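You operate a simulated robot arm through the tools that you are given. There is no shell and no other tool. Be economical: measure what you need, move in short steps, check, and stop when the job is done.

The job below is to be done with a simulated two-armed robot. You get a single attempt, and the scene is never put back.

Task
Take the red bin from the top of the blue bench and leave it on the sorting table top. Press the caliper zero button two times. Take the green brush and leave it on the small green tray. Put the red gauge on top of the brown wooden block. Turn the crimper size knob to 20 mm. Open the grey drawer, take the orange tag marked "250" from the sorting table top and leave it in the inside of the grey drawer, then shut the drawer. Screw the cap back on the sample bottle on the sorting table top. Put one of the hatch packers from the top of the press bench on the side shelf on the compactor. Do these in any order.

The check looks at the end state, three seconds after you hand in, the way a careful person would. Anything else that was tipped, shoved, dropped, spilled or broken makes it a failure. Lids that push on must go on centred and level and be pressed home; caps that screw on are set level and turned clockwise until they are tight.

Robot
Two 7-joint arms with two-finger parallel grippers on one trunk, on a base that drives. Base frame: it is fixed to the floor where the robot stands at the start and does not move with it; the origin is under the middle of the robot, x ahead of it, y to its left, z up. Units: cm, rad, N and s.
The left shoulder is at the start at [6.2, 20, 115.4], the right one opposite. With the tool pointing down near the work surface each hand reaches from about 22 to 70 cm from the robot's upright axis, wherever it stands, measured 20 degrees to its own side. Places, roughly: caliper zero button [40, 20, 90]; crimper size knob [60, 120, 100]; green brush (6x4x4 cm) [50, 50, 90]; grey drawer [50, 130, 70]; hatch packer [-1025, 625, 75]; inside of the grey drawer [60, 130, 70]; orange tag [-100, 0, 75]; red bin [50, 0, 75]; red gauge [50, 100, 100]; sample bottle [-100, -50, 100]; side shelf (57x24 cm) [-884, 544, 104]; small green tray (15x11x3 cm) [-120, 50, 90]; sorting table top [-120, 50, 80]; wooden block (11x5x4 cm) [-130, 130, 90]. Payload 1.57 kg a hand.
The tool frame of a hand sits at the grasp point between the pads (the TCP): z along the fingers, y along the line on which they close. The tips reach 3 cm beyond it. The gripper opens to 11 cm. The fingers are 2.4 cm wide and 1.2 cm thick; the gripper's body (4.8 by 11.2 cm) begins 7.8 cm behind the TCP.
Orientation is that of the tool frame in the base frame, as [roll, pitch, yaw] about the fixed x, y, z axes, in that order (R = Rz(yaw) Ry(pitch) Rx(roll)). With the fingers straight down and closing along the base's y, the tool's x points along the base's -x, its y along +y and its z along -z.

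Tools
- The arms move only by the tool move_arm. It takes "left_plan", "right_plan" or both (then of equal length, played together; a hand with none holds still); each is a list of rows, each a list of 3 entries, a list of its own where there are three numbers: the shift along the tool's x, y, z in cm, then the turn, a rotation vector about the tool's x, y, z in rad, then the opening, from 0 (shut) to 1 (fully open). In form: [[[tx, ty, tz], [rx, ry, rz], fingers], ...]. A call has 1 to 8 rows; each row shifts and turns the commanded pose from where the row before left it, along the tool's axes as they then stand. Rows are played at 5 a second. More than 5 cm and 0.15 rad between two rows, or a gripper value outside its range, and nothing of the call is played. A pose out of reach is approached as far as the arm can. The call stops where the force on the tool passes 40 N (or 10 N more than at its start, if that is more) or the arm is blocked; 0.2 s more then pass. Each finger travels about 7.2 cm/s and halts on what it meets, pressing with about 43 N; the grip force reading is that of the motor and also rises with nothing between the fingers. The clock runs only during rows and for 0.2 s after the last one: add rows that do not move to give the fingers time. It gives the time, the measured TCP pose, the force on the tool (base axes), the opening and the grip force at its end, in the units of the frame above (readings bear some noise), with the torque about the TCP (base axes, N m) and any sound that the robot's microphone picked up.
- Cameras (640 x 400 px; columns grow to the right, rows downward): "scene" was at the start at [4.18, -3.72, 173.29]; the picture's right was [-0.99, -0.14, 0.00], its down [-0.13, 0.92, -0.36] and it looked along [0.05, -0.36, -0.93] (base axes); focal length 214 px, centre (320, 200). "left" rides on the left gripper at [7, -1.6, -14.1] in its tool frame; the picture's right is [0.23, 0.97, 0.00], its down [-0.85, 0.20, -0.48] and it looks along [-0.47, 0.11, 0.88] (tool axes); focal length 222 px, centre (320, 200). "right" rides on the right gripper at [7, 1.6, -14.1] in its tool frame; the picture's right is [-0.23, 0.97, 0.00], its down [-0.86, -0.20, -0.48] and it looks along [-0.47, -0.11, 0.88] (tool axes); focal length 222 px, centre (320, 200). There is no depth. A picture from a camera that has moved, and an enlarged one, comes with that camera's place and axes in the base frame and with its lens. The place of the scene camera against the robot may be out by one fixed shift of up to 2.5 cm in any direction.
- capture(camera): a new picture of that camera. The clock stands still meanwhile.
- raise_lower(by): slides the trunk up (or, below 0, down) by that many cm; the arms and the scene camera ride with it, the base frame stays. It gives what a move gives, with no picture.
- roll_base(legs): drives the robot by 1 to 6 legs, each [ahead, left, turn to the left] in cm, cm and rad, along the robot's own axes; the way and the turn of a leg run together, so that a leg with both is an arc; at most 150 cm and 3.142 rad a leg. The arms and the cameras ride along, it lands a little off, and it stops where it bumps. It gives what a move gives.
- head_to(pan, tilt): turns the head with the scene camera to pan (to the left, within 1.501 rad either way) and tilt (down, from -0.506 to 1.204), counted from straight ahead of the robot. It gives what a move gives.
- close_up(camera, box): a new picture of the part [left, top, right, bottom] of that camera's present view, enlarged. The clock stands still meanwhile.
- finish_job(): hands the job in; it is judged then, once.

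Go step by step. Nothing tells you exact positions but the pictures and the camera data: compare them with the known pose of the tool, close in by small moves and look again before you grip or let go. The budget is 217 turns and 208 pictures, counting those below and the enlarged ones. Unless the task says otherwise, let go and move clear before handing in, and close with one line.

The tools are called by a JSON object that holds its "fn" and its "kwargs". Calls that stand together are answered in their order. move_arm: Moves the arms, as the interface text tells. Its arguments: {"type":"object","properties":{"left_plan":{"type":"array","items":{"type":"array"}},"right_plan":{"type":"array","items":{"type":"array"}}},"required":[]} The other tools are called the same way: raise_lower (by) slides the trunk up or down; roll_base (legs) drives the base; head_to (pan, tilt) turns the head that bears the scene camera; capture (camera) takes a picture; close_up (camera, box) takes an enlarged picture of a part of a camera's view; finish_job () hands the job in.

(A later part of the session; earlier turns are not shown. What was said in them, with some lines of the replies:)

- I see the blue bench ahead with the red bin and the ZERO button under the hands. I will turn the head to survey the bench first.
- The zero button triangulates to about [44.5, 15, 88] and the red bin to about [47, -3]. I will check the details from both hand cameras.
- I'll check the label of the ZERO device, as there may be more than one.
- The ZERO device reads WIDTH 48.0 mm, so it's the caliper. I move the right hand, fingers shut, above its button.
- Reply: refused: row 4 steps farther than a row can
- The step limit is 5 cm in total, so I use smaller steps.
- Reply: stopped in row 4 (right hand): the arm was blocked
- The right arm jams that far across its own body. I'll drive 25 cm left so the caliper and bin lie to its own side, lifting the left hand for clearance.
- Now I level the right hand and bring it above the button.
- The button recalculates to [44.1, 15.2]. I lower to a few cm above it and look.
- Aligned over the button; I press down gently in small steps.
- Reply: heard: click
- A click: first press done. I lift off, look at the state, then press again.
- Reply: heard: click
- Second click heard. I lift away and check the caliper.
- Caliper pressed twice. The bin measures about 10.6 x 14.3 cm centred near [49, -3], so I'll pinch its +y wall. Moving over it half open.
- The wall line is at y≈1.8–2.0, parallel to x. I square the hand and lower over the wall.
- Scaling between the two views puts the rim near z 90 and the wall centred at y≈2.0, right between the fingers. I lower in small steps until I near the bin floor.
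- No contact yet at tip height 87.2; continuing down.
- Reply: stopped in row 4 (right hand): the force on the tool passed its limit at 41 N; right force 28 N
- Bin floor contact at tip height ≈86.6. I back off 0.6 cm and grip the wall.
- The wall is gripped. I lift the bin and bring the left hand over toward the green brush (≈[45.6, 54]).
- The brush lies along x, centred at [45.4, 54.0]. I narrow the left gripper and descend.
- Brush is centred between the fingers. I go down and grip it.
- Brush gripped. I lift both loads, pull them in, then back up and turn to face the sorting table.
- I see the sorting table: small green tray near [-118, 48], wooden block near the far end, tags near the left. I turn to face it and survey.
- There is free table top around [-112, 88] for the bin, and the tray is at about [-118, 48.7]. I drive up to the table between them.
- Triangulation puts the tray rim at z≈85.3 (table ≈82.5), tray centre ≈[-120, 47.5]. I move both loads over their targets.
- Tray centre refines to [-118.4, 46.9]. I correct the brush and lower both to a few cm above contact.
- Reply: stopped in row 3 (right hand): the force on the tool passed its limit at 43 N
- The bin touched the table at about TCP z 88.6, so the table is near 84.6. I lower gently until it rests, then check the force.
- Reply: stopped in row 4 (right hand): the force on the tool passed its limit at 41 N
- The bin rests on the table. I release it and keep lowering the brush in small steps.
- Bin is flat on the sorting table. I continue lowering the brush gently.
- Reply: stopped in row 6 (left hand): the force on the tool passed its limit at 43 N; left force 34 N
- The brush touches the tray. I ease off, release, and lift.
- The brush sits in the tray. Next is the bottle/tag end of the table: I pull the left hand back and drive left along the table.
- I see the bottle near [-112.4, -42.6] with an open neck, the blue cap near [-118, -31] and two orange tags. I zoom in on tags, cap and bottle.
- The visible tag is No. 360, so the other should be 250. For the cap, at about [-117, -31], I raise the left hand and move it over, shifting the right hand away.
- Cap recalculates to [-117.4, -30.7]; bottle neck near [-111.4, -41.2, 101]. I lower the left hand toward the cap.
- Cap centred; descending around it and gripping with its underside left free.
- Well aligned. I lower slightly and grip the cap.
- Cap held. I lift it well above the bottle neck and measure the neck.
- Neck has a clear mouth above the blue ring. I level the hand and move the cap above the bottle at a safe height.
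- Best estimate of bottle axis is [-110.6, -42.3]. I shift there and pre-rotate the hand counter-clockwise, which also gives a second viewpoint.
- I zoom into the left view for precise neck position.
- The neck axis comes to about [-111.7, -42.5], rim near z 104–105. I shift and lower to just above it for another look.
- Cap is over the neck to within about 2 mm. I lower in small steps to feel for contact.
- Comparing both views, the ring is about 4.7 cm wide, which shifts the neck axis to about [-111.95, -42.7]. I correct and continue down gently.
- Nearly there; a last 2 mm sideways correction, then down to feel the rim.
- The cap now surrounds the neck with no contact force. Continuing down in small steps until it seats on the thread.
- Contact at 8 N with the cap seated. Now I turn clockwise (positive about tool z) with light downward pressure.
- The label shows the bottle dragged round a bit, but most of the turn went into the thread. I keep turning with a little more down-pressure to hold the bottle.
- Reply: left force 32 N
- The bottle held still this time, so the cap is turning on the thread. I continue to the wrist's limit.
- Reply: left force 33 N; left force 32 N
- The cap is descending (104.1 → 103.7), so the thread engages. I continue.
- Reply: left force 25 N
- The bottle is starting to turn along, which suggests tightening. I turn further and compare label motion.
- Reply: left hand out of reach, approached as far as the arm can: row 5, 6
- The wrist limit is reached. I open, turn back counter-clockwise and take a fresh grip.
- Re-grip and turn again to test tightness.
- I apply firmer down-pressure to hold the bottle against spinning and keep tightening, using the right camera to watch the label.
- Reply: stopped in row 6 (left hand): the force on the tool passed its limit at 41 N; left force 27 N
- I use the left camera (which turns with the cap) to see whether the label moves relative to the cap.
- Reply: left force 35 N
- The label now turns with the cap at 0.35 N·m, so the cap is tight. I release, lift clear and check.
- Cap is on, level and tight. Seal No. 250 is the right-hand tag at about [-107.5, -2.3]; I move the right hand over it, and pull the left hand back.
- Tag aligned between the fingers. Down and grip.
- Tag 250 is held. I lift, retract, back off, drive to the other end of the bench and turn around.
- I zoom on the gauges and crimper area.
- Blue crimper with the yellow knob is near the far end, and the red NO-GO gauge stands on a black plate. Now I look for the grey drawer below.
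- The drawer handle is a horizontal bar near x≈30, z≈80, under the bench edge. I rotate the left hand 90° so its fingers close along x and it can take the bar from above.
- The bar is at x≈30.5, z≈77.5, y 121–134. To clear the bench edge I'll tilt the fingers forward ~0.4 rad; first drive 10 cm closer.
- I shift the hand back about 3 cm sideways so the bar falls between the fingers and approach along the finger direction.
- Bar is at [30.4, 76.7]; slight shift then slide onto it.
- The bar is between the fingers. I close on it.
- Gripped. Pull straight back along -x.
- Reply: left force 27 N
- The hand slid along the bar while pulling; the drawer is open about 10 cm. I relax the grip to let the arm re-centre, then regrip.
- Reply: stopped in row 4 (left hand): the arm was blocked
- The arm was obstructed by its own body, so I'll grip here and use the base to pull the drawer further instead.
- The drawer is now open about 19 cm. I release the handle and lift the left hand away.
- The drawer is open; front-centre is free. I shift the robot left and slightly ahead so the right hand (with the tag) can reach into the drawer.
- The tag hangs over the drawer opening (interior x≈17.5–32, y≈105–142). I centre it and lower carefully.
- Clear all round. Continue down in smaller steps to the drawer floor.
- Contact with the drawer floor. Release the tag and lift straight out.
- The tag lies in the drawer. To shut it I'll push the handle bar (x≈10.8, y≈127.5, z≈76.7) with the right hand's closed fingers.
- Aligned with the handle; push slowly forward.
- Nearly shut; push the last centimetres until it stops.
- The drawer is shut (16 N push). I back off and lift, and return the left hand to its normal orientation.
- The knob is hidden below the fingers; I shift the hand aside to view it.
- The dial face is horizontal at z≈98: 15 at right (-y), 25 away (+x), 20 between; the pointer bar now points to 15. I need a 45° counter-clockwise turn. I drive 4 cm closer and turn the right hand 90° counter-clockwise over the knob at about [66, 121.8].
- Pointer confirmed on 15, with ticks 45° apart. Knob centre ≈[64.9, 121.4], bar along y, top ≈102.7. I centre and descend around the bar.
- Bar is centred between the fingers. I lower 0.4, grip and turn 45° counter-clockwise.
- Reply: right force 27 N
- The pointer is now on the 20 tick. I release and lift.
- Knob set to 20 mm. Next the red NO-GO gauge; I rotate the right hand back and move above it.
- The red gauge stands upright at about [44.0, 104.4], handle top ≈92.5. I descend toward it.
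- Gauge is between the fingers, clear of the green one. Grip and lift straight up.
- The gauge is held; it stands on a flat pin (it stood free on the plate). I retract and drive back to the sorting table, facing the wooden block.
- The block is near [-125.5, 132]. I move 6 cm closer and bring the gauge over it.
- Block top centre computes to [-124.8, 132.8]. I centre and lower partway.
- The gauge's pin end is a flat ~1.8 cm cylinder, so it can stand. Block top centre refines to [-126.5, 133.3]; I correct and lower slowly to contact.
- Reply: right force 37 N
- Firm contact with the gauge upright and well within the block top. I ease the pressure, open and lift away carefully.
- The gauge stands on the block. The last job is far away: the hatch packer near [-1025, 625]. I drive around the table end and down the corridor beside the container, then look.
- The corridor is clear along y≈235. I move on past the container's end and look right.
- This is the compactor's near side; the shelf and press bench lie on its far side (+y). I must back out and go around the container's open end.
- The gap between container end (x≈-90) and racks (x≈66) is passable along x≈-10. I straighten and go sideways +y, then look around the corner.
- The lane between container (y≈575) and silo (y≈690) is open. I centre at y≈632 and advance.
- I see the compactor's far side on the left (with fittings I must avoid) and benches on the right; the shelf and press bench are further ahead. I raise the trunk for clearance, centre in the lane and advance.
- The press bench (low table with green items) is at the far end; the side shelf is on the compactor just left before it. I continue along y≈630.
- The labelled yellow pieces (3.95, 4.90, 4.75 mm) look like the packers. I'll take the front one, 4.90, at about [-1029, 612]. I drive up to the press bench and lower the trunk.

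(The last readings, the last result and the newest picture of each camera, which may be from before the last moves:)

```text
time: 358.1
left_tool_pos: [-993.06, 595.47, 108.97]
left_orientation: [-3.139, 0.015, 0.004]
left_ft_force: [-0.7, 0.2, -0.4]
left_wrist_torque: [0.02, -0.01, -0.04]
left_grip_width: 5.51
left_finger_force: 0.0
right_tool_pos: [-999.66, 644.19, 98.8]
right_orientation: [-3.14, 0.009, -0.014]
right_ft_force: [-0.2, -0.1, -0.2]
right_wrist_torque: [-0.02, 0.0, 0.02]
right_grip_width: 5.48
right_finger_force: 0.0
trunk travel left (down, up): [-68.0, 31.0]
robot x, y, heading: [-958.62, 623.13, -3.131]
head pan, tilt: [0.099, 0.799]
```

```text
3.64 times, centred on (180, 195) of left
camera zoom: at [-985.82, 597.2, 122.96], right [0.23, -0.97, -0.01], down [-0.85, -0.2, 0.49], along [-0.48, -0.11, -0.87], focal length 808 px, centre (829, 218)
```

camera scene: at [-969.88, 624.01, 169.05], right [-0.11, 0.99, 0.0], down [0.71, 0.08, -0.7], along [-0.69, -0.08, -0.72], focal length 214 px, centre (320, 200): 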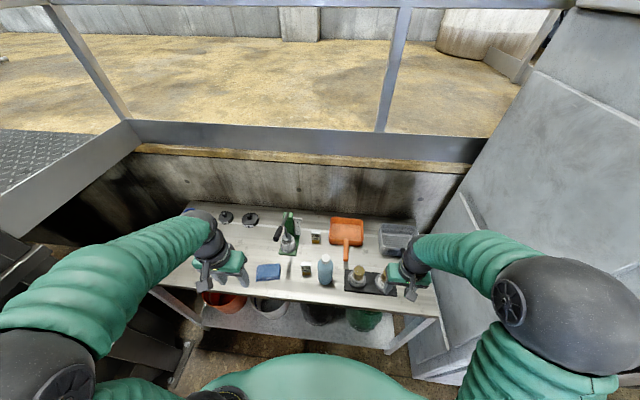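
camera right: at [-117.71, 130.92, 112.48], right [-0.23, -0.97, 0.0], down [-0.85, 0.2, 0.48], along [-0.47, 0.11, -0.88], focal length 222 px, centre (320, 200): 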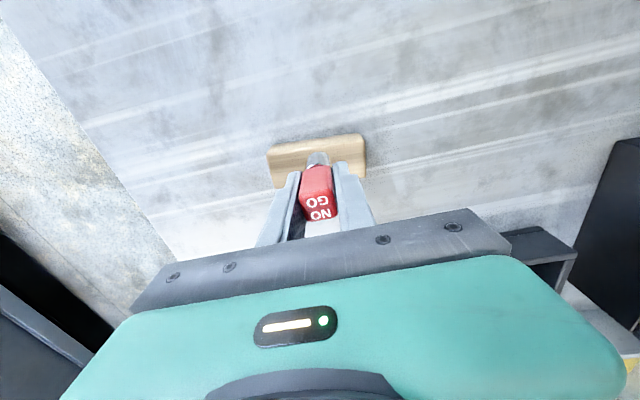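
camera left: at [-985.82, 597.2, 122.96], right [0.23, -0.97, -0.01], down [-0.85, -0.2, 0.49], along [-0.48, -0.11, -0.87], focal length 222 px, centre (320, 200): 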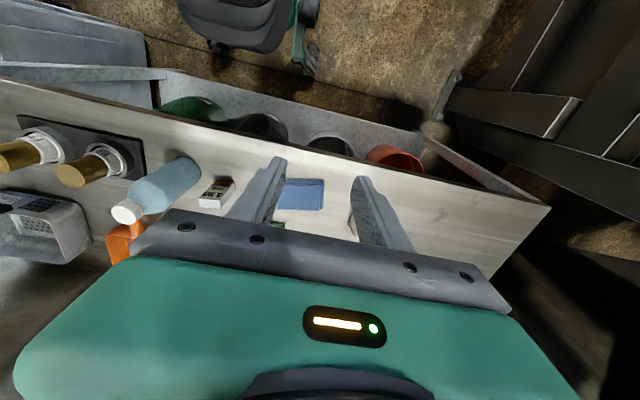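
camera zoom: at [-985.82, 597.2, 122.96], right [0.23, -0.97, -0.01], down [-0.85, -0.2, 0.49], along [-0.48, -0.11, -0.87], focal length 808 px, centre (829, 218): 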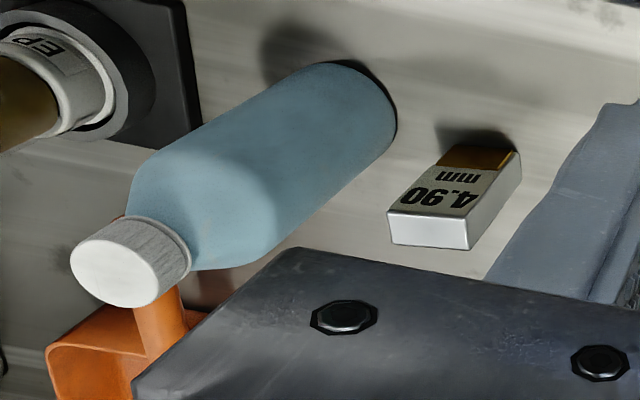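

The packer stands at about [-1012.4, 613.1], 4.4 cm wide in y and 2.4 thick in x, with a bottle close by. I'll grip it across x: rotate the left hand 90° clockwise and move above.

{"fn": "move_arm", "kwargs": {"left_plan": [[[0, 0, 0], [0, 0, 0.149], 0.5], [[0, 0, 0], [0, 0, 0.149], 0.5], [[0, 0, 0], [0, 0, 0.149], 0.5], [[0, 0, 0], [0, 0, 0.149], 0.5], [[0, 0, 0], [0, 0, 0.149], 0.5], [[0, 0, 0], [0, 0, 0.149], 0.5], [[0, 0, 0], [0, 0, 0.149], 0.5], [[0, 0, 0], [0, 0, 0.149], 0.5]]}}

{"fn": "move_arm", "kwargs": {"left_plan": [[[0, 0, 0], [0, 0, 0.149], 0.5], [[0, 0, 0], [0, 0, 0.149], 0.5], [[0, 0, 0], [0, 0, 0.084], 0.5], [[-3.4, 3.2, 0], [0, 0, 0], 0.5], [[-3.4, 3.2, 0], [0, 0, 0], 0.5], [[-3.4, 3.2, 0], [0, 0, 0], 0.5], [[-3.4, 3.2, 0], [0, 0, 0], 0.5], [[-3.4, 3.2, 0], [0, 0, 0], 0.5]]}}

{"fn": "capture", "kwargs": {"camera": "left"}}

```text
time: 359.9
left_tool_pos: [-993.03, 595.53, 109.02]
left_orientation: [3.13, 0.008, -1.193]
left_ft_force: [0.0, 0.8, -0.1]
left_wrist_torque: [0.0, 0.0, 0.01]
left_grip_width: 5.5
left_finger_force: 0.0
right_tool_pos: [-999.62, 644.15, 98.7]
right_orientation: [-3.139, 0.008, -0.013]
right_ft_force: [-0.3, 0.3, 0.4]
right_wrist_torque: [0.01, 0.0, -0.04]
right_grip_width: 5.48
right_finger_force: 0.1
trunk travel left (down, up): [-68.0, 31.0]
robot x, y, heading: [-958.64, 623.76, -3.129]
head pan, tilt: [0.099, 0.799]
```

```text
time: 361.7
left_tool_pos: [-1009.33, 612.89, 109.23]
left_orientation: [3.127, 0.002, -1.571]
left_ft_force: [0.1, -0.7, -1.0]
left_wrist_torque: [0.01, 0.0, 0.0]
left_grip_width: 5.48
left_finger_force: 0.0
right_tool_pos: [-999.78, 644.29, 98.69]
right_orientation: [-3.139, 0.009, -0.013]
right_ft_force: [-0.1, 0.4, 0.0]
right_wrist_torque: [-0.01, -0.03, -0.03]
right_grip_width: 5.51
right_finger_force: 0.0
trunk travel left (down, up): [-68.0, 31.0]
robot x, y, heading: [-958.59, 623.7, -3.135]
head pan, tilt: [0.099, 0.799]
```

```text
34 pictures are left
camera left: at [-1007.51, 605.76, 123.27], right [-0.97, -0.23, 0.01], down [-0.19, 0.85, 0.48], along [-0.12, 0.47, -0.88], focal length 222 px, centre (320, 200)
```

left: 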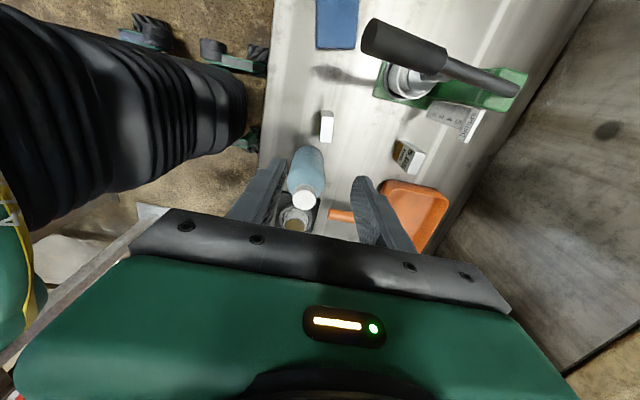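

A press lever (tip near [-1010, 603, 105]) would foul the camera in this orientation, so I go back to the normal orientation, which has just enough room beside the bottle if I grip the packer high.

{"fn": "move_arm", "kwargs": {"left_plan": [[[0, 0, -1], [0, 0, -0.149], 0.55], [[0, 0, 0], [0, 0, -0.149], 0.55], [[0, 0, 0], [0, 0, -0.149], 0.55], [[0, 0, 0], [0, 0, -0.149], 0.55], [[0, 0, 0], [0, 0, -0.149], 0.55], [[0, 0, 0], [0, 0, -0.149], 0.55], [[0, 0, 0], [0, 0, -0.149], 0.55], [[0, 0, 0], [0, 0, -0.149], 0.55]]}}

{"fn": "move_arm", "kwargs": {"left_plan": [[[0, 0, 0], [0, 0, -0.149], 0.55], [[0, 0, 0], [0, 0, -0.149], 0.55], [[0, 0, 0], [0, 0, -0.08], 0.55], [[-1.6, 0.3, 3], [0, 0, 0], 0.55], [[0, 0, 3], [0, 0, 0], 0.55], [[0, 0, 0], [0, 0, 0], 0.55]]}}

{"fn": "capture", "kwargs": {"camera": "left"}}

{"fn": "close_up", "kwargs": {"camera": "scene", "box": [250, 205, 370, 295]}}

```text
time: 363.5
left_tool_pos: [-1009.09, 612.62, 110.29]
left_orientation: [3.137, 0.013, -0.376]
left_ft_force: [0.2, -0.8, 0.8]
left_wrist_torque: [0.0, 0.03, 0.0]
left_grip_width: 6.05
left_finger_force: 0.1
right_tool_pos: [-999.62, 644.24, 98.84]
right_orientation: [-3.138, 0.009, -0.013]
right_ft_force: [-0.3, 0.3, -0.9]
right_wrist_torque: [-0.03, 0.0, 0.01]
right_grip_width: 5.5
right_finger_force: 0.0
trunk travel left (down, up): [-68.0, 31.0]
robot x, y, heading: [-958.8, 623.82, -3.131]
head pan, tilt: [0.099, 0.799]
```

```text
time: 364.9
left_tool_pos: [-1010.57, 612.22, 104.29]
left_orientation: [-3.14, 0.017, 0.0]
left_ft_force: [0.3, -0.3, 0.2]
left_wrist_torque: [-0.01, 0.02, 0.03]
left_grip_width: 6.04
left_finger_force: 0.1
right_tool_pos: [-999.61, 644.25, 98.77]
right_orientation: [-3.14, 0.011, -0.014]
right_ft_force: [0.4, -0.3, 0.2]
right_wrist_torque: [0.01, 0.0, -0.02]
right_grip_width: 5.51
right_finger_force: 0.1
trunk travel left (down, up): [-68.0, 31.0]
robot x, y, heading: [-958.69, 623.71, -3.134]
head pan, tilt: [0.099, 0.799]
```

```text
33 pictures are left
camera left: at [-1003.47, 613.84, 118.22], right [0.23, -0.97, -0.01], down [-0.85, -0.2, 0.49], along [-0.48, -0.11, -0.87], focal length 222 px, centre (320, 200)
```

left: 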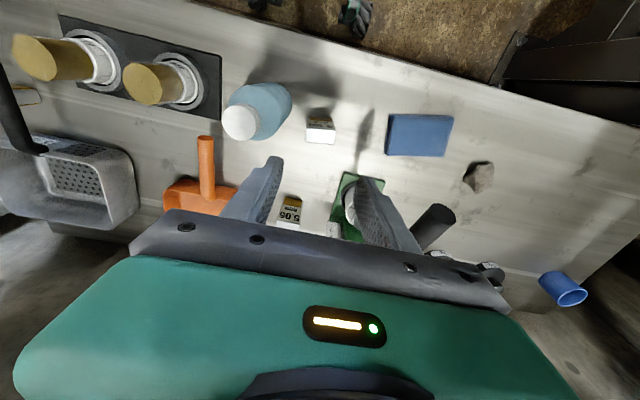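

```text
4.44 times, centred on (310, 250) of scene
camera zoom: at [-969.85, 624.09, 169.05], right [-0.11, 0.99, 0.0], down [0.71, 0.08, -0.7], along [-0.69, -0.08, -0.72], focal length 953 px, centre (364, -22)
```

zoom: 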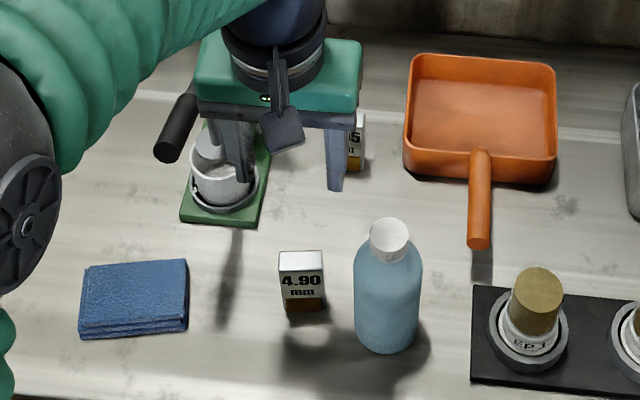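

Packer top centre ≈[-1010.2, 612.4]; clearances are about 0.7 cm to the bottle cap and 1.6 cm to the lever. I lower to just above and re-check.

{"fn": "move_arm", "kwargs": {"left_plan": [[[0.3, 0, 4], [0, 0, 0], 0.55], [[0, 0, 4], [0, 0, 0], 0.55], [[0, 0, 3.5], [0, 0, 0], 0.55], [[0, 0, 0], [0, 0, 0], 0.55]]}}

{"fn": "capture", "kwargs": {"camera": "left"}}

{"fn": "close_up", "kwargs": {"camera": "scene", "box": [250, 205, 370, 295]}}

```text
time: 365.9
left_tool_pos: [-1010.39, 612.35, 92.94]
left_orientation: [-3.139, 0.016, 0.001]
left_ft_force: [-0.6, 0.0, 0.2]
left_wrist_torque: [0.0, -0.01, 0.0]
left_grip_width: 6.06
left_finger_force: 0.0
right_tool_pos: [-999.66, 644.41, 98.85]
right_orientation: [-3.14, 0.01, -0.014]
right_ft_force: [0.3, 0.7, -0.2]
right_wrist_torque: [-0.02, 0.01, -0.01]
right_grip_width: 5.53
right_finger_force: 0.2
trunk travel left (down, up): [-68.0, 31.0]
robot x, y, heading: [-958.5, 623.42, -3.133]
head pan, tilt: [0.099, 0.799]
```

```text
31 pictures are left
camera left: at [-1003.21, 613.94, 106.91], right [0.23, -0.97, -0.01], down [-0.85, -0.2, 0.49], along [-0.48, -0.11, -0.87], focal length 222 px, centre (320, 200)
```

left: 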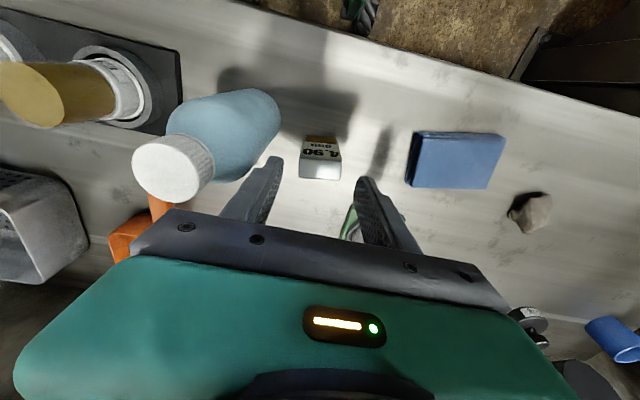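

```text
4.44 times, centred on (310, 250) of scene
camera zoom: at [-969.98, 624.11, 169.04], right [-0.11, 0.99, 0.0], down [0.71, 0.08, -0.7], along [-0.69, -0.08, -0.72], focal length 953 px, centre (364, -22)
```

zoom: 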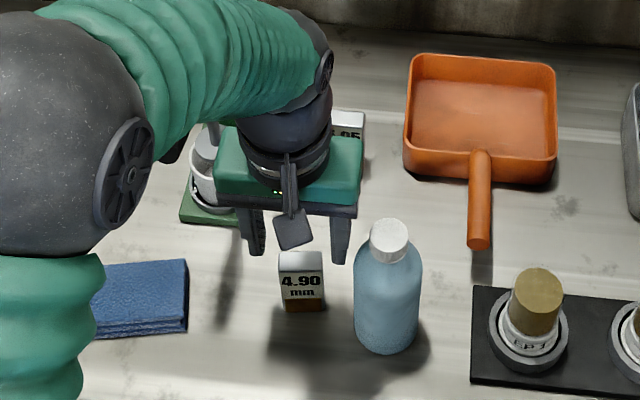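

Margins are tight, so I lean the hand 0.08 rad away from the bottle and go down in steps.

{"fn": "move_arm", "kwargs": {"left_plan": [[[-0.6, 0.3, 0], [0.08, 0, 0], 0.55], [[0, 0, 1.5], [0, 0, 0], 0.55], [[0, 0, 1.5], [0, 0, 0], 0.55], [[0, 0, 1.2], [0, 0, 0], 0.55], [[0, 0, 1], [0, 0, 0], 0.55], [[0, 0, 0], [0, 0, 0], 0.55]]}}

{"fn": "capture", "kwargs": {"camera": "left"}}

{"fn": "close_up", "kwargs": {"camera": "scene", "box": [260, 215, 360, 290]}}

```text
time: 367.3
left_tool_pos: [-1011.09, 612.55, 87.66]
left_orientation: [-3.06, 0.017, -0.001]
left_ft_force: [-0.8, -0.3, 0.3]
left_wrist_torque: [-0.02, 0.0, -0.01]
left_grip_width: 6.06
left_finger_force: 0.0
right_tool_pos: [-999.74, 644.1, 98.7]
right_orientation: [-3.141, 0.011, -0.013]
right_ft_force: [-0.9, -1.3, 0.0]
right_wrist_torque: [-0.01, -0.02, -0.02]
right_grip_width: 5.51
right_finger_force: 0.1
trunk travel left (down, up): [-68.0, 31.0]
robot x, y, heading: [-958.8, 623.58, -3.131]
head pan, tilt: [0.099, 0.799]
```

```text
29 pictures are left
camera left: at [-1003.94, 612.95, 101.69], right [0.23, -0.97, -0.08], down [-0.85, -0.24, 0.47], along [-0.48, -0.04, -0.88], focal length 222 px, centre (320, 200)
```

left: 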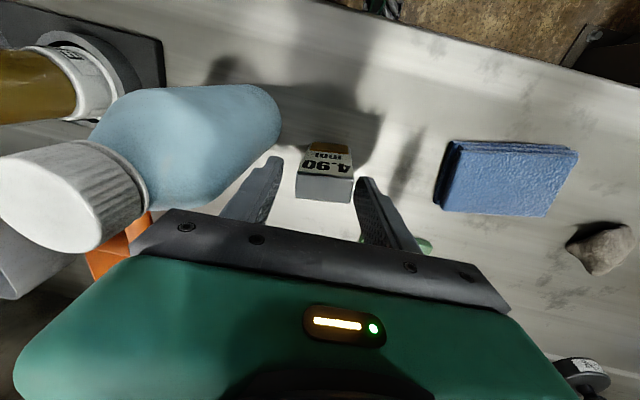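

```text
5.33 times, centred on (310, 252) of scene
camera zoom: at [-970.01, 624.1, 169.04], right [-0.11, 0.99, 0.0], down [0.71, 0.08, -0.7], along [-0.69, -0.08, -0.72], focal length 1144 px, centre (373, -80)
```

zoom: 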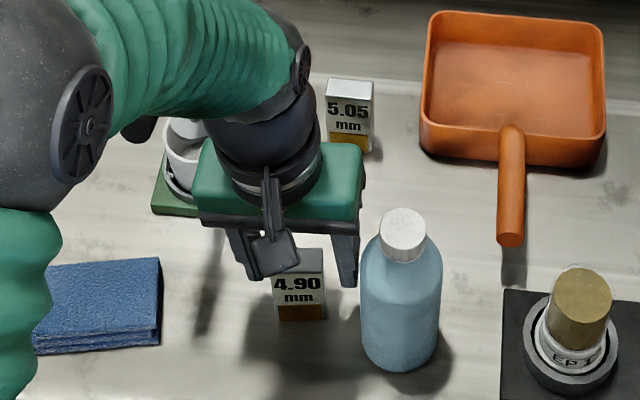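

The packer top is ≈87, already well between the fingers. A small y correction, then grip.

{"fn": "move_arm", "kwargs": {"left_plan": [[[0.2, 0.4, 0.3], [0, 0, 0], 0.55], [[0, 0, 0], [0, 0, 0], 0.3], [[0, 0, 0], [0, 0, 0], 0], [[0, 0, 0], [0, 0, 0], 0], [[0, 0, 0], [0, 0, 0], 0]]}}

{"fn": "move_arm", "kwargs": {"left_plan": [[[0, 0, -1], [0, 0, 0], 0], [[0, 0, -3], [0, 0, 0], 0], [[0, 0, -4], [0, 0, 0], 0], [[0, 0, -4], [0, 0, 0], 0], [[0, 0, -4], [0, 0, 0], 0], [[0, 0, -3], [-0.08, 0, 0], 0]]}}

{"fn": "capture", "kwargs": {"camera": "left"}}

{"fn": "close_up", "kwargs": {"camera": "scene", "box": [230, 190, 370, 290]}}

```text
time: 368.5
left_tool_pos: [-1010.93, 612.17, 87.18]
left_orientation: [-3.06, 0.016, 0.0]
left_ft_force: [-0.1, -1.3, 1.7]
left_wrist_torque: [-0.22, 0.05, -0.04]
left_grip_width: 3.93
left_finger_force: 43.4
right_tool_pos: [-999.6, 644.28, 98.8]
right_orientation: [-3.138, 0.012, -0.014]
right_ft_force: [1.0, -0.3, 0.7]
right_wrist_torque: [0.0, 0.01, -0.05]
right_grip_width: 5.52
right_finger_force: 0.1
trunk travel left (down, up): [-68.0, 31.0]
robot x, y, heading: [-958.46, 623.57, -3.13]
head pan, tilt: [0.099, 0.799]
```

```text
time: 369.9
left_tool_pos: [-1010.54, 610.88, 106.12]
left_orientation: [-3.14, 0.014, 0.0]
left_ft_force: [0.3, 0.0, -1.2]
left_wrist_torque: [-0.03, 0.01, 0.02]
left_grip_width: 3.95
left_finger_force: 43.0
right_tool_pos: [-999.67, 644.21, 98.88]
right_orientation: [-3.14, 0.01, -0.013]
right_ft_force: [-0.3, 0.0, 0.2]
right_wrist_torque: [-0.03, -0.02, -0.01]
right_grip_width: 5.5
right_finger_force: 0.0
trunk travel left (down, up): [-68.0, 31.0]
robot x, y, heading: [-958.66, 623.25, -3.13]
head pan, tilt: [0.099, 0.799]
```

```text
27 pictures are left
camera left: at [-1003.37, 612.5, 120.07], right [0.23, -0.97, 0.0], down [-0.85, -0.2, 0.49], along [-0.48, -0.11, -0.87], focal length 222 px, centre (320, 200)
```

left: 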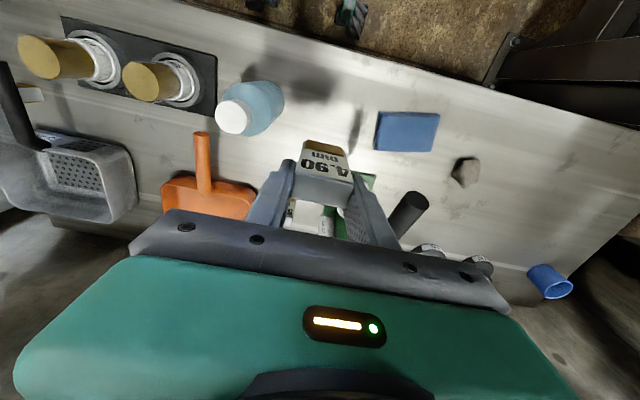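

```text
4.00 times, centred on (300, 240) of scene
camera zoom: at [-969.92, 624.17, 169.04], right [-0.11, 0.99, 0.0], down [0.71, 0.08, -0.7], along [-0.69, -0.08, -0.72], focal length 858 px, centre (400, 40)
```

zoom: 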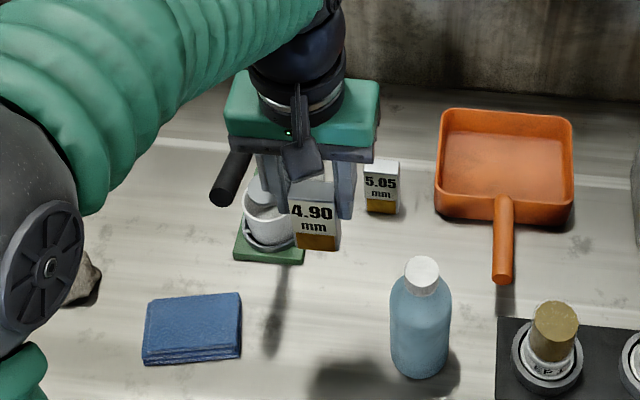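

The 4.90 mm packer is held and nothing else moved. I retract, raise the trunk, back up and turn to face the side shelf.

{"fn": "move_arm", "kwargs": {"left_plan": [[[2, 0, -4], [0, 0, 0], 0], [[4, 0, 0], [0, 0, 0], 0], [[4, 0, 0], [0, 0, 0], 0], [[4, 0, 0], [0, 0, 0], 0]]}}

{"fn": "raise_lower", "kwargs": {"by": 22}}

{"fn": "roll_base", "kwargs": {"legs": [[-72, -18, 0], [0, 0, 1.56]]}}

{"fn": "head_to", "kwargs": {"pan": 0.0, "tilt": 0.75}}

{"fn": "capture", "kwargs": {"camera": "scene"}}

```text
time: 370.9
left_tool_pos: [-996.55, 610.65, 110.11]
left_orientation: [-3.14, 0.017, -0.001]
left_ft_force: [0.3, 0.6, -1.8]
left_wrist_torque: [-0.02, 0.04, 0.0]
left_grip_width: 3.94
left_finger_force: 43.3
right_tool_pos: [-999.49, 644.19, 98.97]
right_orientation: [-3.139, 0.012, -0.013]
right_ft_force: [1.3, 0.2, -0.4]
right_wrist_torque: [-0.01, 0.01, 0.01]
right_grip_width: 5.49
right_finger_force: 0.0
trunk travel left (down, up): [-68.0, 31.0]
robot x, y, heading: [-958.67, 623.45, -3.128]
head pan, tilt: [0.099, 0.799]
```

```text
time: 373.2
left_tool_pos: [-996.76, 610.68, 131.98]
left_orientation: [-3.139, 0.014, 0.0]
left_ft_force: [0.3, -0.5, -2.0]
left_wrist_torque: [0.01, 0.03, -0.03]
left_grip_width: 3.93
left_finger_force: 42.3
right_tool_pos: [-999.76, 644.06, 120.78]
right_orientation: [-3.14, 0.008, -0.014]
right_ft_force: [0.5, 0.0, 0.3]
right_wrist_torque: [-0.02, -0.03, -0.05]
right_grip_width: 5.5
right_finger_force: 0.0
trunk travel left (down, up): [-90.0, 9.0]
robot x, y, heading: [-958.75, 623.42, -3.13]
head pan, tilt: [0.099, 0.799]
```

```text
time: 381.2
left_tool_pos: [-872.15, 605.05, 131.99]
left_orientation: [-3.139, 0.014, 1.615]
left_ft_force: [0.1, -0.6, -2.2]
left_wrist_torque: [-0.02, 0.01, -0.01]
left_grip_width: 3.95
left_finger_force: 43.5
right_tool_pos: [-905.53, 600.67, 120.78]
right_orientation: [-3.14, 0.006, 1.603]
right_ft_force: [-0.3, 0.2, 0.2]
right_wrist_torque: [-0.02, 0.05, 0.03]
right_grip_width: 5.51
right_finger_force: 0.0
trunk travel left (down, up): [-90.0, 9.0]
robot x, y, heading: [-886.83, 642.67, -1.516]
head pan, tilt: [0.099, 0.799]
```

```text
time: 381.9
left_tool_pos: [-872.12, 605.23, 132.01]
left_orientation: [-3.139, 0.015, 1.616]
left_ft_force: [-0.2, 0.5, -2.3]
left_wrist_torque: [0.0, 0.03, -0.03]
left_grip_width: 3.96
left_finger_force: 43.0
right_tool_pos: [-905.49, 600.83, 120.83]
right_orientation: [-3.139, 0.011, 1.603]
right_ft_force: [-0.1, 0.1, 0.9]
right_wrist_torque: [0.0, 0.01, 0.01]
right_grip_width: 5.5
right_finger_force: 0.1
trunk travel left (down, up): [-90.0, 9.0]
robot x, y, heading: [-886.88, 642.34, -1.51]
head pan, tilt: [0.0, 0.75]
```

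```text
25 pictures are left
camera scene: at [-885.95, 632.36, 191.44], right [-1.0, -0.06, 0.0], down [-0.04, 0.68, -0.73], along [0.04, -0.73, -0.68], focal length 214 px, centre (320, 200)
```

scene: 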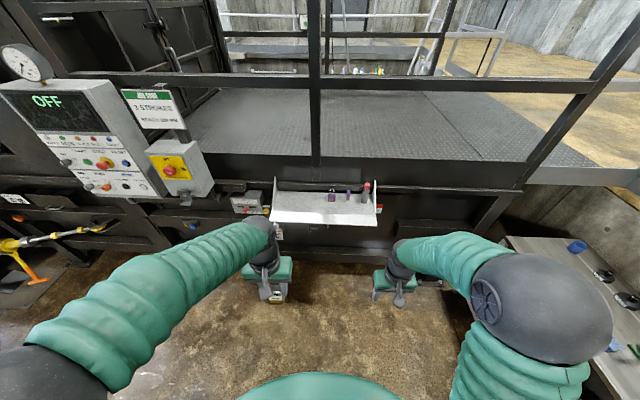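

The side shelf is right ahead with free space on its left part (x≈-868, y≈548); tools sit at its back right. I straighten and drive closer.

{"fn": "roll_base", "kwargs": {"legs": [[0, 0, -0.06], [38, 0, 0]]}}

{"fn": "capture", "kwargs": {"camera": "left"}}

{"fn": "capture", "kwargs": {"camera": "scene"}}

```text
time: 384.7
left_tool_pos: [-874.65, 566.92, 132.11]
left_orientation: [-3.138, 0.019, 1.553]
left_ft_force: [0.1, 0.9, -1.9]
left_wrist_torque: [-0.03, -0.02, 0.02]
left_grip_width: 3.97
left_finger_force: 42.8
right_tool_pos: [-908.18, 564.55, 120.94]
right_orientation: [-3.14, 0.014, 1.543]
right_ft_force: [0.4, -0.6, 0.4]
right_wrist_torque: [-0.01, -0.03, -0.01]
right_grip_width: 5.51
right_finger_force: 0.0
trunk travel left (down, up): [-90.0, 9.0]
robot x, y, heading: [-886.66, 604.35, -1.575]
head pan, tilt: [0.0, 0.75]
```

```text
24 pictures are left
camera left: at [-876.0, 574.23, 146.11], right [0.98, 0.21, -0.01], down [0.19, -0.85, 0.49], along [0.1, -0.48, -0.87], focal length 222 px, centre (320, 200)
```

left: 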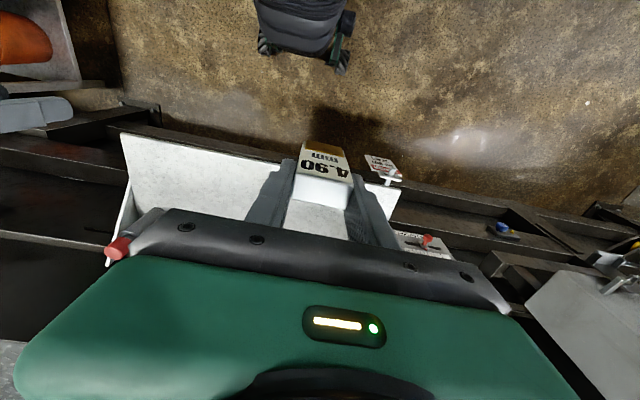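

```text
23 pictures are left
camera scene: at [-886.75, 595.14, 191.48], right [-1.0, 0.0, 0.0], down [0.0, 0.68, -0.73], along [0.0, -0.73, -0.68], focal length 214 px, centre (320, 200)
```

scene: 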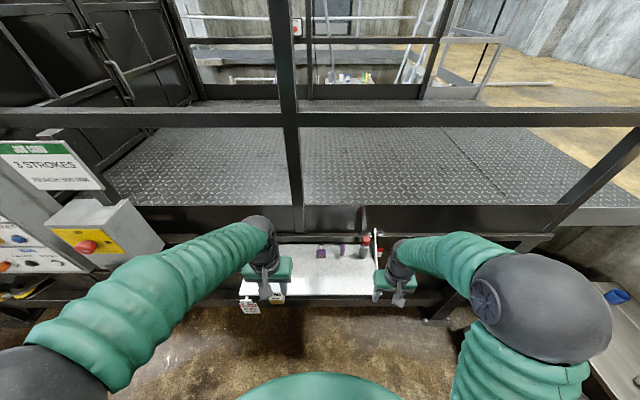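

Front edge of the shelf is y≈557 and its +x end x≈-855. I extend the packer over [-870, 549] and lower partway.

{"fn": "move_arm", "kwargs": {"left_plan": [[[-3.6, 0.9, 0], [0, 0, 0], 0], [[-3.6, 0.9, 0], [0, 0, 0], 0], [[-3.6, 0.9, 0], [0, 0, 0], 0], [[-3.6, 0.9, 0], [0, 0, 0], 0], [[-3.6, 0.9, 0], [0, 0, 0], 0], [[0, 0, 4], [0, 0, 0], 0], [[0, 0, 0], [0, 0, 0], 0]]}}

{"fn": "capture", "kwargs": {"camera": "left"}}

{"fn": "close_up", "kwargs": {"camera": "scene", "box": [220, 190, 400, 320]}}

```text
time: 386.3
left_tool_pos: [-870.64, 548.67, 128.42]
left_orientation: [-3.14, 0.017, 1.555]
left_ft_force: [-0.1, -0.1, -1.6]
left_wrist_torque: [0.0, 0.02, 0.01]
left_grip_width: 3.99
left_finger_force: 42.3
right_tool_pos: [-908.19, 564.4, 120.95]
right_orientation: [-3.14, 0.013, 1.542]
right_ft_force: [-0.3, -0.2, -0.6]
right_wrist_torque: [-0.02, 0.01, 0.02]
right_grip_width: 5.48
right_finger_force: 0.0
trunk travel left (down, up): [-90.0, 9.0]
robot x, y, heading: [-886.8, 604.96, -1.572]
head pan, tilt: [0.0, 0.75]
```

```text
22 pictures are left
camera left: at [-872.12, 555.91, 142.5], right [0.98, 0.21, -0.01], down [0.19, -0.85, 0.49], along [0.1, -0.48, -0.87], focal length 222 px, centre (320, 200)
```

left: 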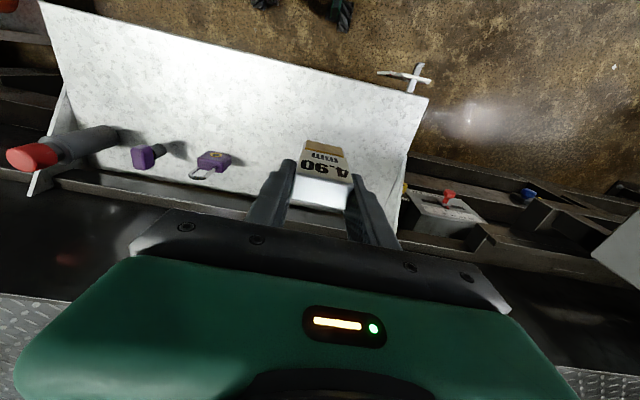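

```text
3.08 times, centred on (310, 255) of scene
camera zoom: at [-886.8, 594.61, 191.45], right [-1.0, 0.0, 0.0], down [0.0, 0.68, -0.73], along [0.0, -0.73, -0.68], focal length 660 px, centre (351, 31)
```

zoom: 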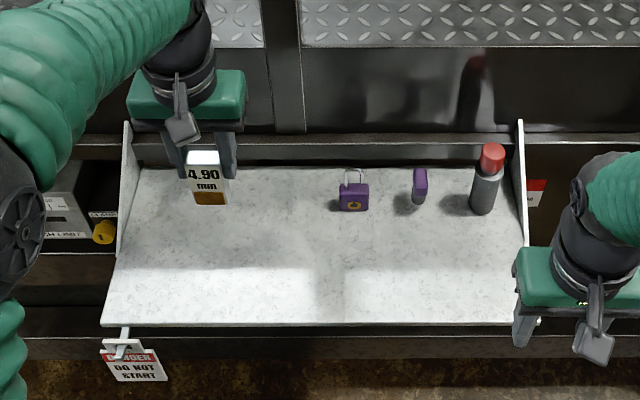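

The packer is over the free left part of the shelf. I move 2.5 cm deeper and lower.

{"fn": "move_arm", "kwargs": {"left_plan": [[[-2.5, 0, 2], [0, 0, 0], 0], [[0, 0, 4], [0, 0, 0], 0], [[0, 0, 4], [0, 0, 0], 0], [[0, 0, 1.5], [0, 0, 0], 0], [[0, 0, 0], [0, 0, 0], 0]]}}

{"fn": "capture", "kwargs": {"camera": "left"}}

{"fn": "close_up", "kwargs": {"camera": "scene", "box": [220, 190, 400, 320]}}

```text
time: 387.5
left_tool_pos: [-870.43, 545.59, 117.17]
left_orientation: [-3.141, 0.016, 1.555]
left_ft_force: [-0.2, -0.4, -2.7]
left_wrist_torque: [-0.03, 0.01, 0.01]
left_grip_width: 3.96
left_finger_force: 43.5
right_tool_pos: [-908.17, 564.2, 120.82]
right_orientation: [-3.14, 0.01, 1.542]
right_ft_force: [-0.1, -0.1, 0.5]
right_wrist_torque: [0.01, 0.03, 0.02]
right_grip_width: 5.49
right_finger_force: 0.0
trunk travel left (down, up): [-90.0, 9.0]
robot x, y, heading: [-886.89, 604.35, -1.572]
head pan, tilt: [0.0, 0.75]
```

```text
20 pictures are left
camera left: at [-871.82, 552.91, 131.19], right [0.98, 0.21, -0.01], down [0.19, -0.85, 0.49], along [0.1, -0.48, -0.87], focal length 222 px, centre (320, 200)
```

left: 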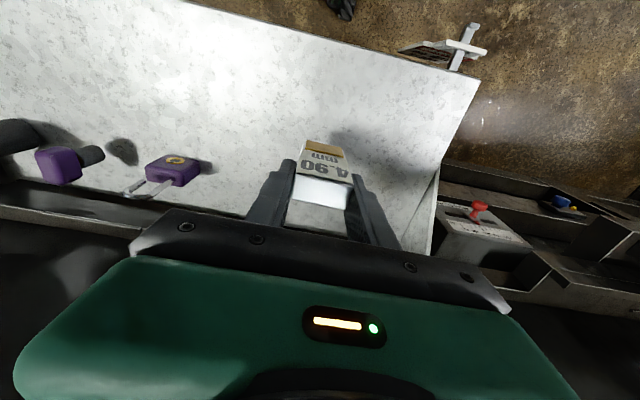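

```text
3.08 times, centred on (310, 255) of scene
camera zoom: at [-886.79, 594.28, 191.42], right [-1.0, 0.0, 0.0], down [0.0, 0.68, -0.73], along [0.0, -0.73, -0.68], focal length 660 px, centre (351, 31)
```

zoom: 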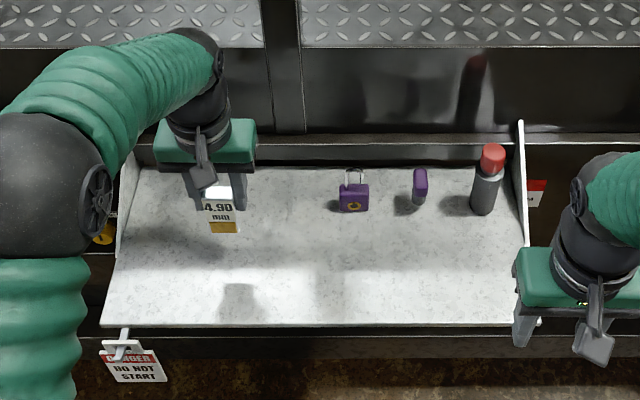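

{"fn": "move_arm", "kwargs": {"left_plan": [[[0, 0, 2], [0, 0, 0], 0], [[0, 0, 1], [0, 0, 0], 0], [[0, 0, 0.5], [0, 0, 0], 0], [[0, 0, 0.4], [0, 0, 0], 0], [[0, 0, 0.4], [0, 0, 0], 0], [[0, 0, 0.3], [0, 0, 0], 0], [[0, 0, 0.3], [0, 0, 0], 0], [[0, 0, 0.3], [0, 0, 0], 0]]}}

{"fn": "capture", "kwargs": {"camera": "left"}}

```text
time: 389.3
left_tool_pos: [-870.52, 545.68, 111.72]
left_orientation: [-3.141, 0.017, 1.554]
left_ft_force: [-1.0, 0.8, -2.8]
left_wrist_torque: [-0.02, 0.0, 0.02]
left_grip_width: 3.94
left_finger_force: 43.0
right_tool_pos: [-908.13, 564.16, 120.91]
right_orientation: [-3.14, 0.011, 1.543]
right_ft_force: [0.2, 0.5, 0.0]
right_wrist_torque: [0.01, -0.02, 0.0]
right_grip_width: 5.51
right_finger_force: 0.1
trunk travel left (down, up): [-90.0, 9.0]
robot x, y, heading: [-886.47, 604.72, -1.576]
head pan, tilt: [0.0, 0.75]
```

```text
18 pictures are left
camera left: at [-871.95, 552.96, 125.72], right [0.98, 0.21, -0.01], down [0.19, -0.85, 0.49], along [0.1, -0.48, -0.87], focal length 222 px, centre (320, 200)
```

left: 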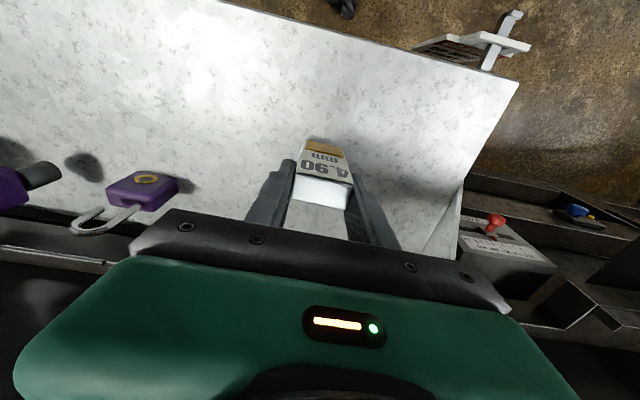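

{"fn": "move_arm", "kwargs": {"left_plan": [[[0, 0, 0.3], [0, 0, 0], 0], [[0, 0, 0.3], [0, 0, 0], 0], [[0, 0, 0.3], [0, 0, 0], 0], [[0, 0, 0.3], [0, 0, 0], 0], [[0, 0, 0.3], [0, 0, 0], 0], [[0, 0, 0.3], [0, 0, 0], 0], [[0, 0, 0.3], [0, 0, 0], 0], [[0, 0, 0.3], [0, 0, 0], 0]]}}

```text
time: 391.1
left_tool_pos: [-870.5, 545.67, 109.97]
left_orientation: [-3.139, 0.03, 1.556]
left_ft_force: [2.2, -2.8, 40.2]
left_wrist_torque: [0.24, -0.31, -0.07]
left_grip_width: 3.84
left_finger_force: 42.1
right_tool_pos: [-908.22, 564.67, 121.05]
right_orientation: [-3.141, 0.014, 1.543]
right_ft_force: [0.5, -0.1, 1.1]
right_wrist_torque: [-0.05, -0.04, 0.01]
right_grip_width: 5.5
right_finger_force: 0.2
trunk travel left (down, up): [-90.0, 9.0]
robot x, y, heading: [-886.97, 604.87, -1.576]
head pan, tilt: [0.0, 0.75]
```

Contact. I ease off 0.3 cm, release and lift straight up.

{"fn": "move_arm", "kwargs": {"left_plan": [[[0, 0, -0.35], [0, 0, 0], 0], [[0, 0, 0], [0, 0, 0], 0], [[0, 0, 0], [0, 0, 0], 0.45], [[0, 0, 0], [0, 0, 0], 0.55], [[0, 0, -2], [0, 0, 0], 0.55], [[0, 0, -4], [0, 0, 0], 0.55], [[0, 0, -4], [0, 0, 0], 0.55], [[0, 0, -4], [0, 0, 0], 0.55]]}}

{"fn": "move_arm", "kwargs": {"left_plan": [[[0, 0, -4], [0, 0, 0], 0.55], [[4, 0, 0], [0, 0, 0], 0.55], [[4, 0, 0], [0, 0, 0], 0.55], [[4, 0, 0], [0, 0, 0], 0.55], [[4, 0, 0], [0, 0, 0], 0.55]]}}

{"fn": "close_up", "kwargs": {"camera": "scene", "box": [220, 190, 400, 320]}}

{"fn": "capture", "kwargs": {"camera": "left"}}

```text
time: 392.9
left_tool_pos: [-870.2, 545.78, 123.66]
left_orientation: [-3.14, 0.019, 1.555]
left_ft_force: [-0.4, 0.2, 0.6]
left_wrist_torque: [-0.02, 0.02, -0.02]
left_grip_width: 6.05
left_finger_force: 0.1
right_tool_pos: [-908.09, 564.55, 120.81]
right_orientation: [-3.14, 0.013, 1.542]
right_ft_force: [-0.2, -0.3, 0.5]
right_wrist_torque: [0.01, 0.01, 0.01]
right_grip_width: 5.49
right_finger_force: 0.0
trunk travel left (down, up): [-90.0, 9.0]
robot x, y, heading: [-886.74, 604.63, -1.577]
head pan, tilt: [0.0, 0.75]
```

```text
time: 394.1
left_tool_pos: [-870.1, 562.07, 127.1]
left_orientation: [-3.139, 0.017, 1.554]
left_ft_force: [0.4, 0.0, 0.3]
left_wrist_torque: [0.01, -0.01, 0.0]
left_grip_width: 6.04
left_finger_force: 0.0
right_tool_pos: [-908.07, 564.46, 120.96]
right_orientation: [-3.139, 0.013, 1.542]
right_ft_force: [0.8, 0.0, 0.4]
right_wrist_torque: [0.0, 0.02, 0.01]
right_grip_width: 5.5
right_finger_force: 0.0
trunk travel left (down, up): [-90.0, 9.0]
robot x, y, heading: [-886.88, 604.93, -1.574]
head pan, tilt: [0.0, 0.75]
```

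```text
3.08 times, centred on (310, 255) of scene
camera zoom: at [-886.76, 594.79, 191.46], right [-1.0, 0.0, 0.0], down [0.0, 0.68, -0.73], along [0.0, -0.73, -0.68], focal length 660 px, centre (351, 31)
```

zoom: 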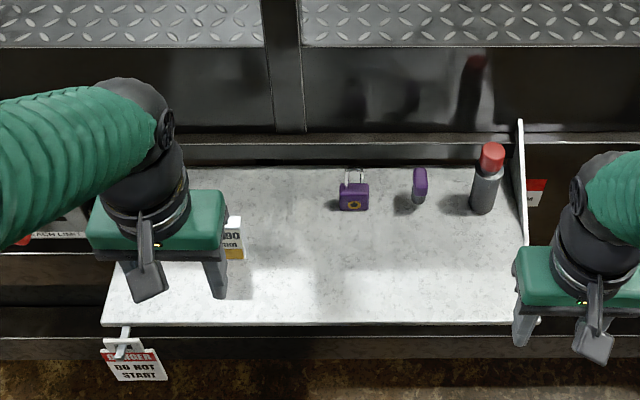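

```text
16 pictures are left
camera left: at [-871.59, 569.33, 141.12], right [0.98, 0.21, -0.01], down [0.19, -0.85, 0.49], along [0.1, -0.48, -0.87], focal length 222 px, centre (320, 200)
```

left: 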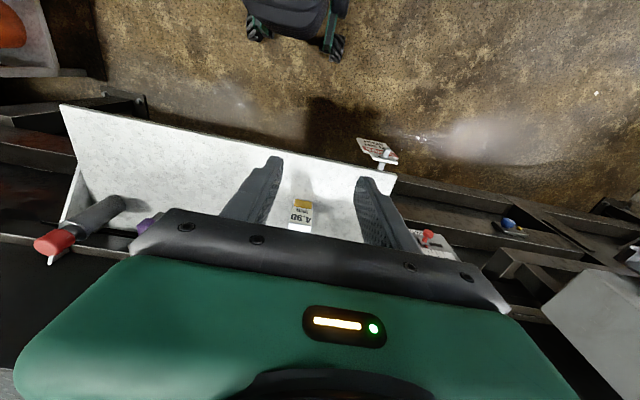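

The packer stands on the side shelf. I back the robot away and take one last look before handing in.

{"fn": "roll_base", "kwargs": {"legs": [[-25, 0, 0]]}}

{"fn": "close_up", "kwargs": {"camera": "scene", "box": [220, 140, 420, 280]}}

```text
time: 395.9
left_tool_pos: [-869.76, 586.31, 126.88]
left_orientation: [-3.137, 0.011, 1.562]
left_ft_force: [-0.1, 0.0, -0.4]
left_wrist_torque: [0.02, 0.01, -0.01]
left_grip_width: 6.08
left_finger_force: 0.0
right_tool_pos: [-907.74, 588.48, 120.66]
right_orientation: [-3.141, 0.004, 1.55]
right_ft_force: [0.3, 0.0, 0.1]
right_wrist_torque: [-0.01, 0.02, 0.0]
right_grip_width: 5.48
right_finger_force: 0.1
trunk travel left (down, up): [-90.0, 9.0]
robot x, y, heading: [-886.93, 629.72, -1.57]
head pan, tilt: [0.0, 0.75]
```

```text
2.86 times, centred on (320, 210) of scene
camera zoom: at [-886.67, 618.5, 191.37], right [-1.0, 0.0, 0.0], down [0.0, 0.69, -0.73], along [0.0, -0.73, -0.69], focal length 613 px, centre (320, 171)
```

zoom: 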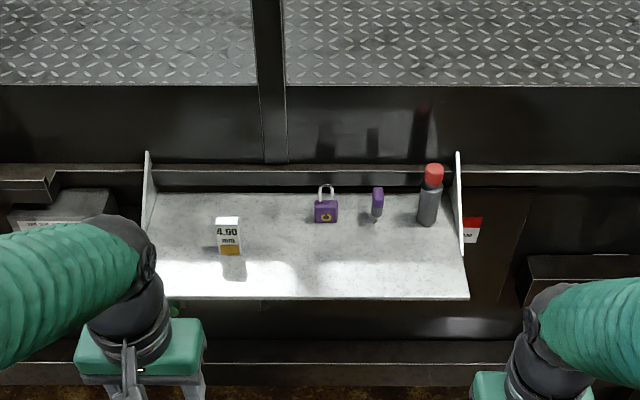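

The packer stands upright on the shelf and both hands are clear, so I hand the job in.

{"fn": "finish_job", "kwargs": {}}

```text
The job is handed in.
```

I carried out all eight tasks and handed the job in. I saw nothing else tipped or shoved, but two points are uncertain: the caliper display still read 48.0 mm after two clicked presses of its zero button, and I took the block marked "4.90 mm" to be a hatch packer.
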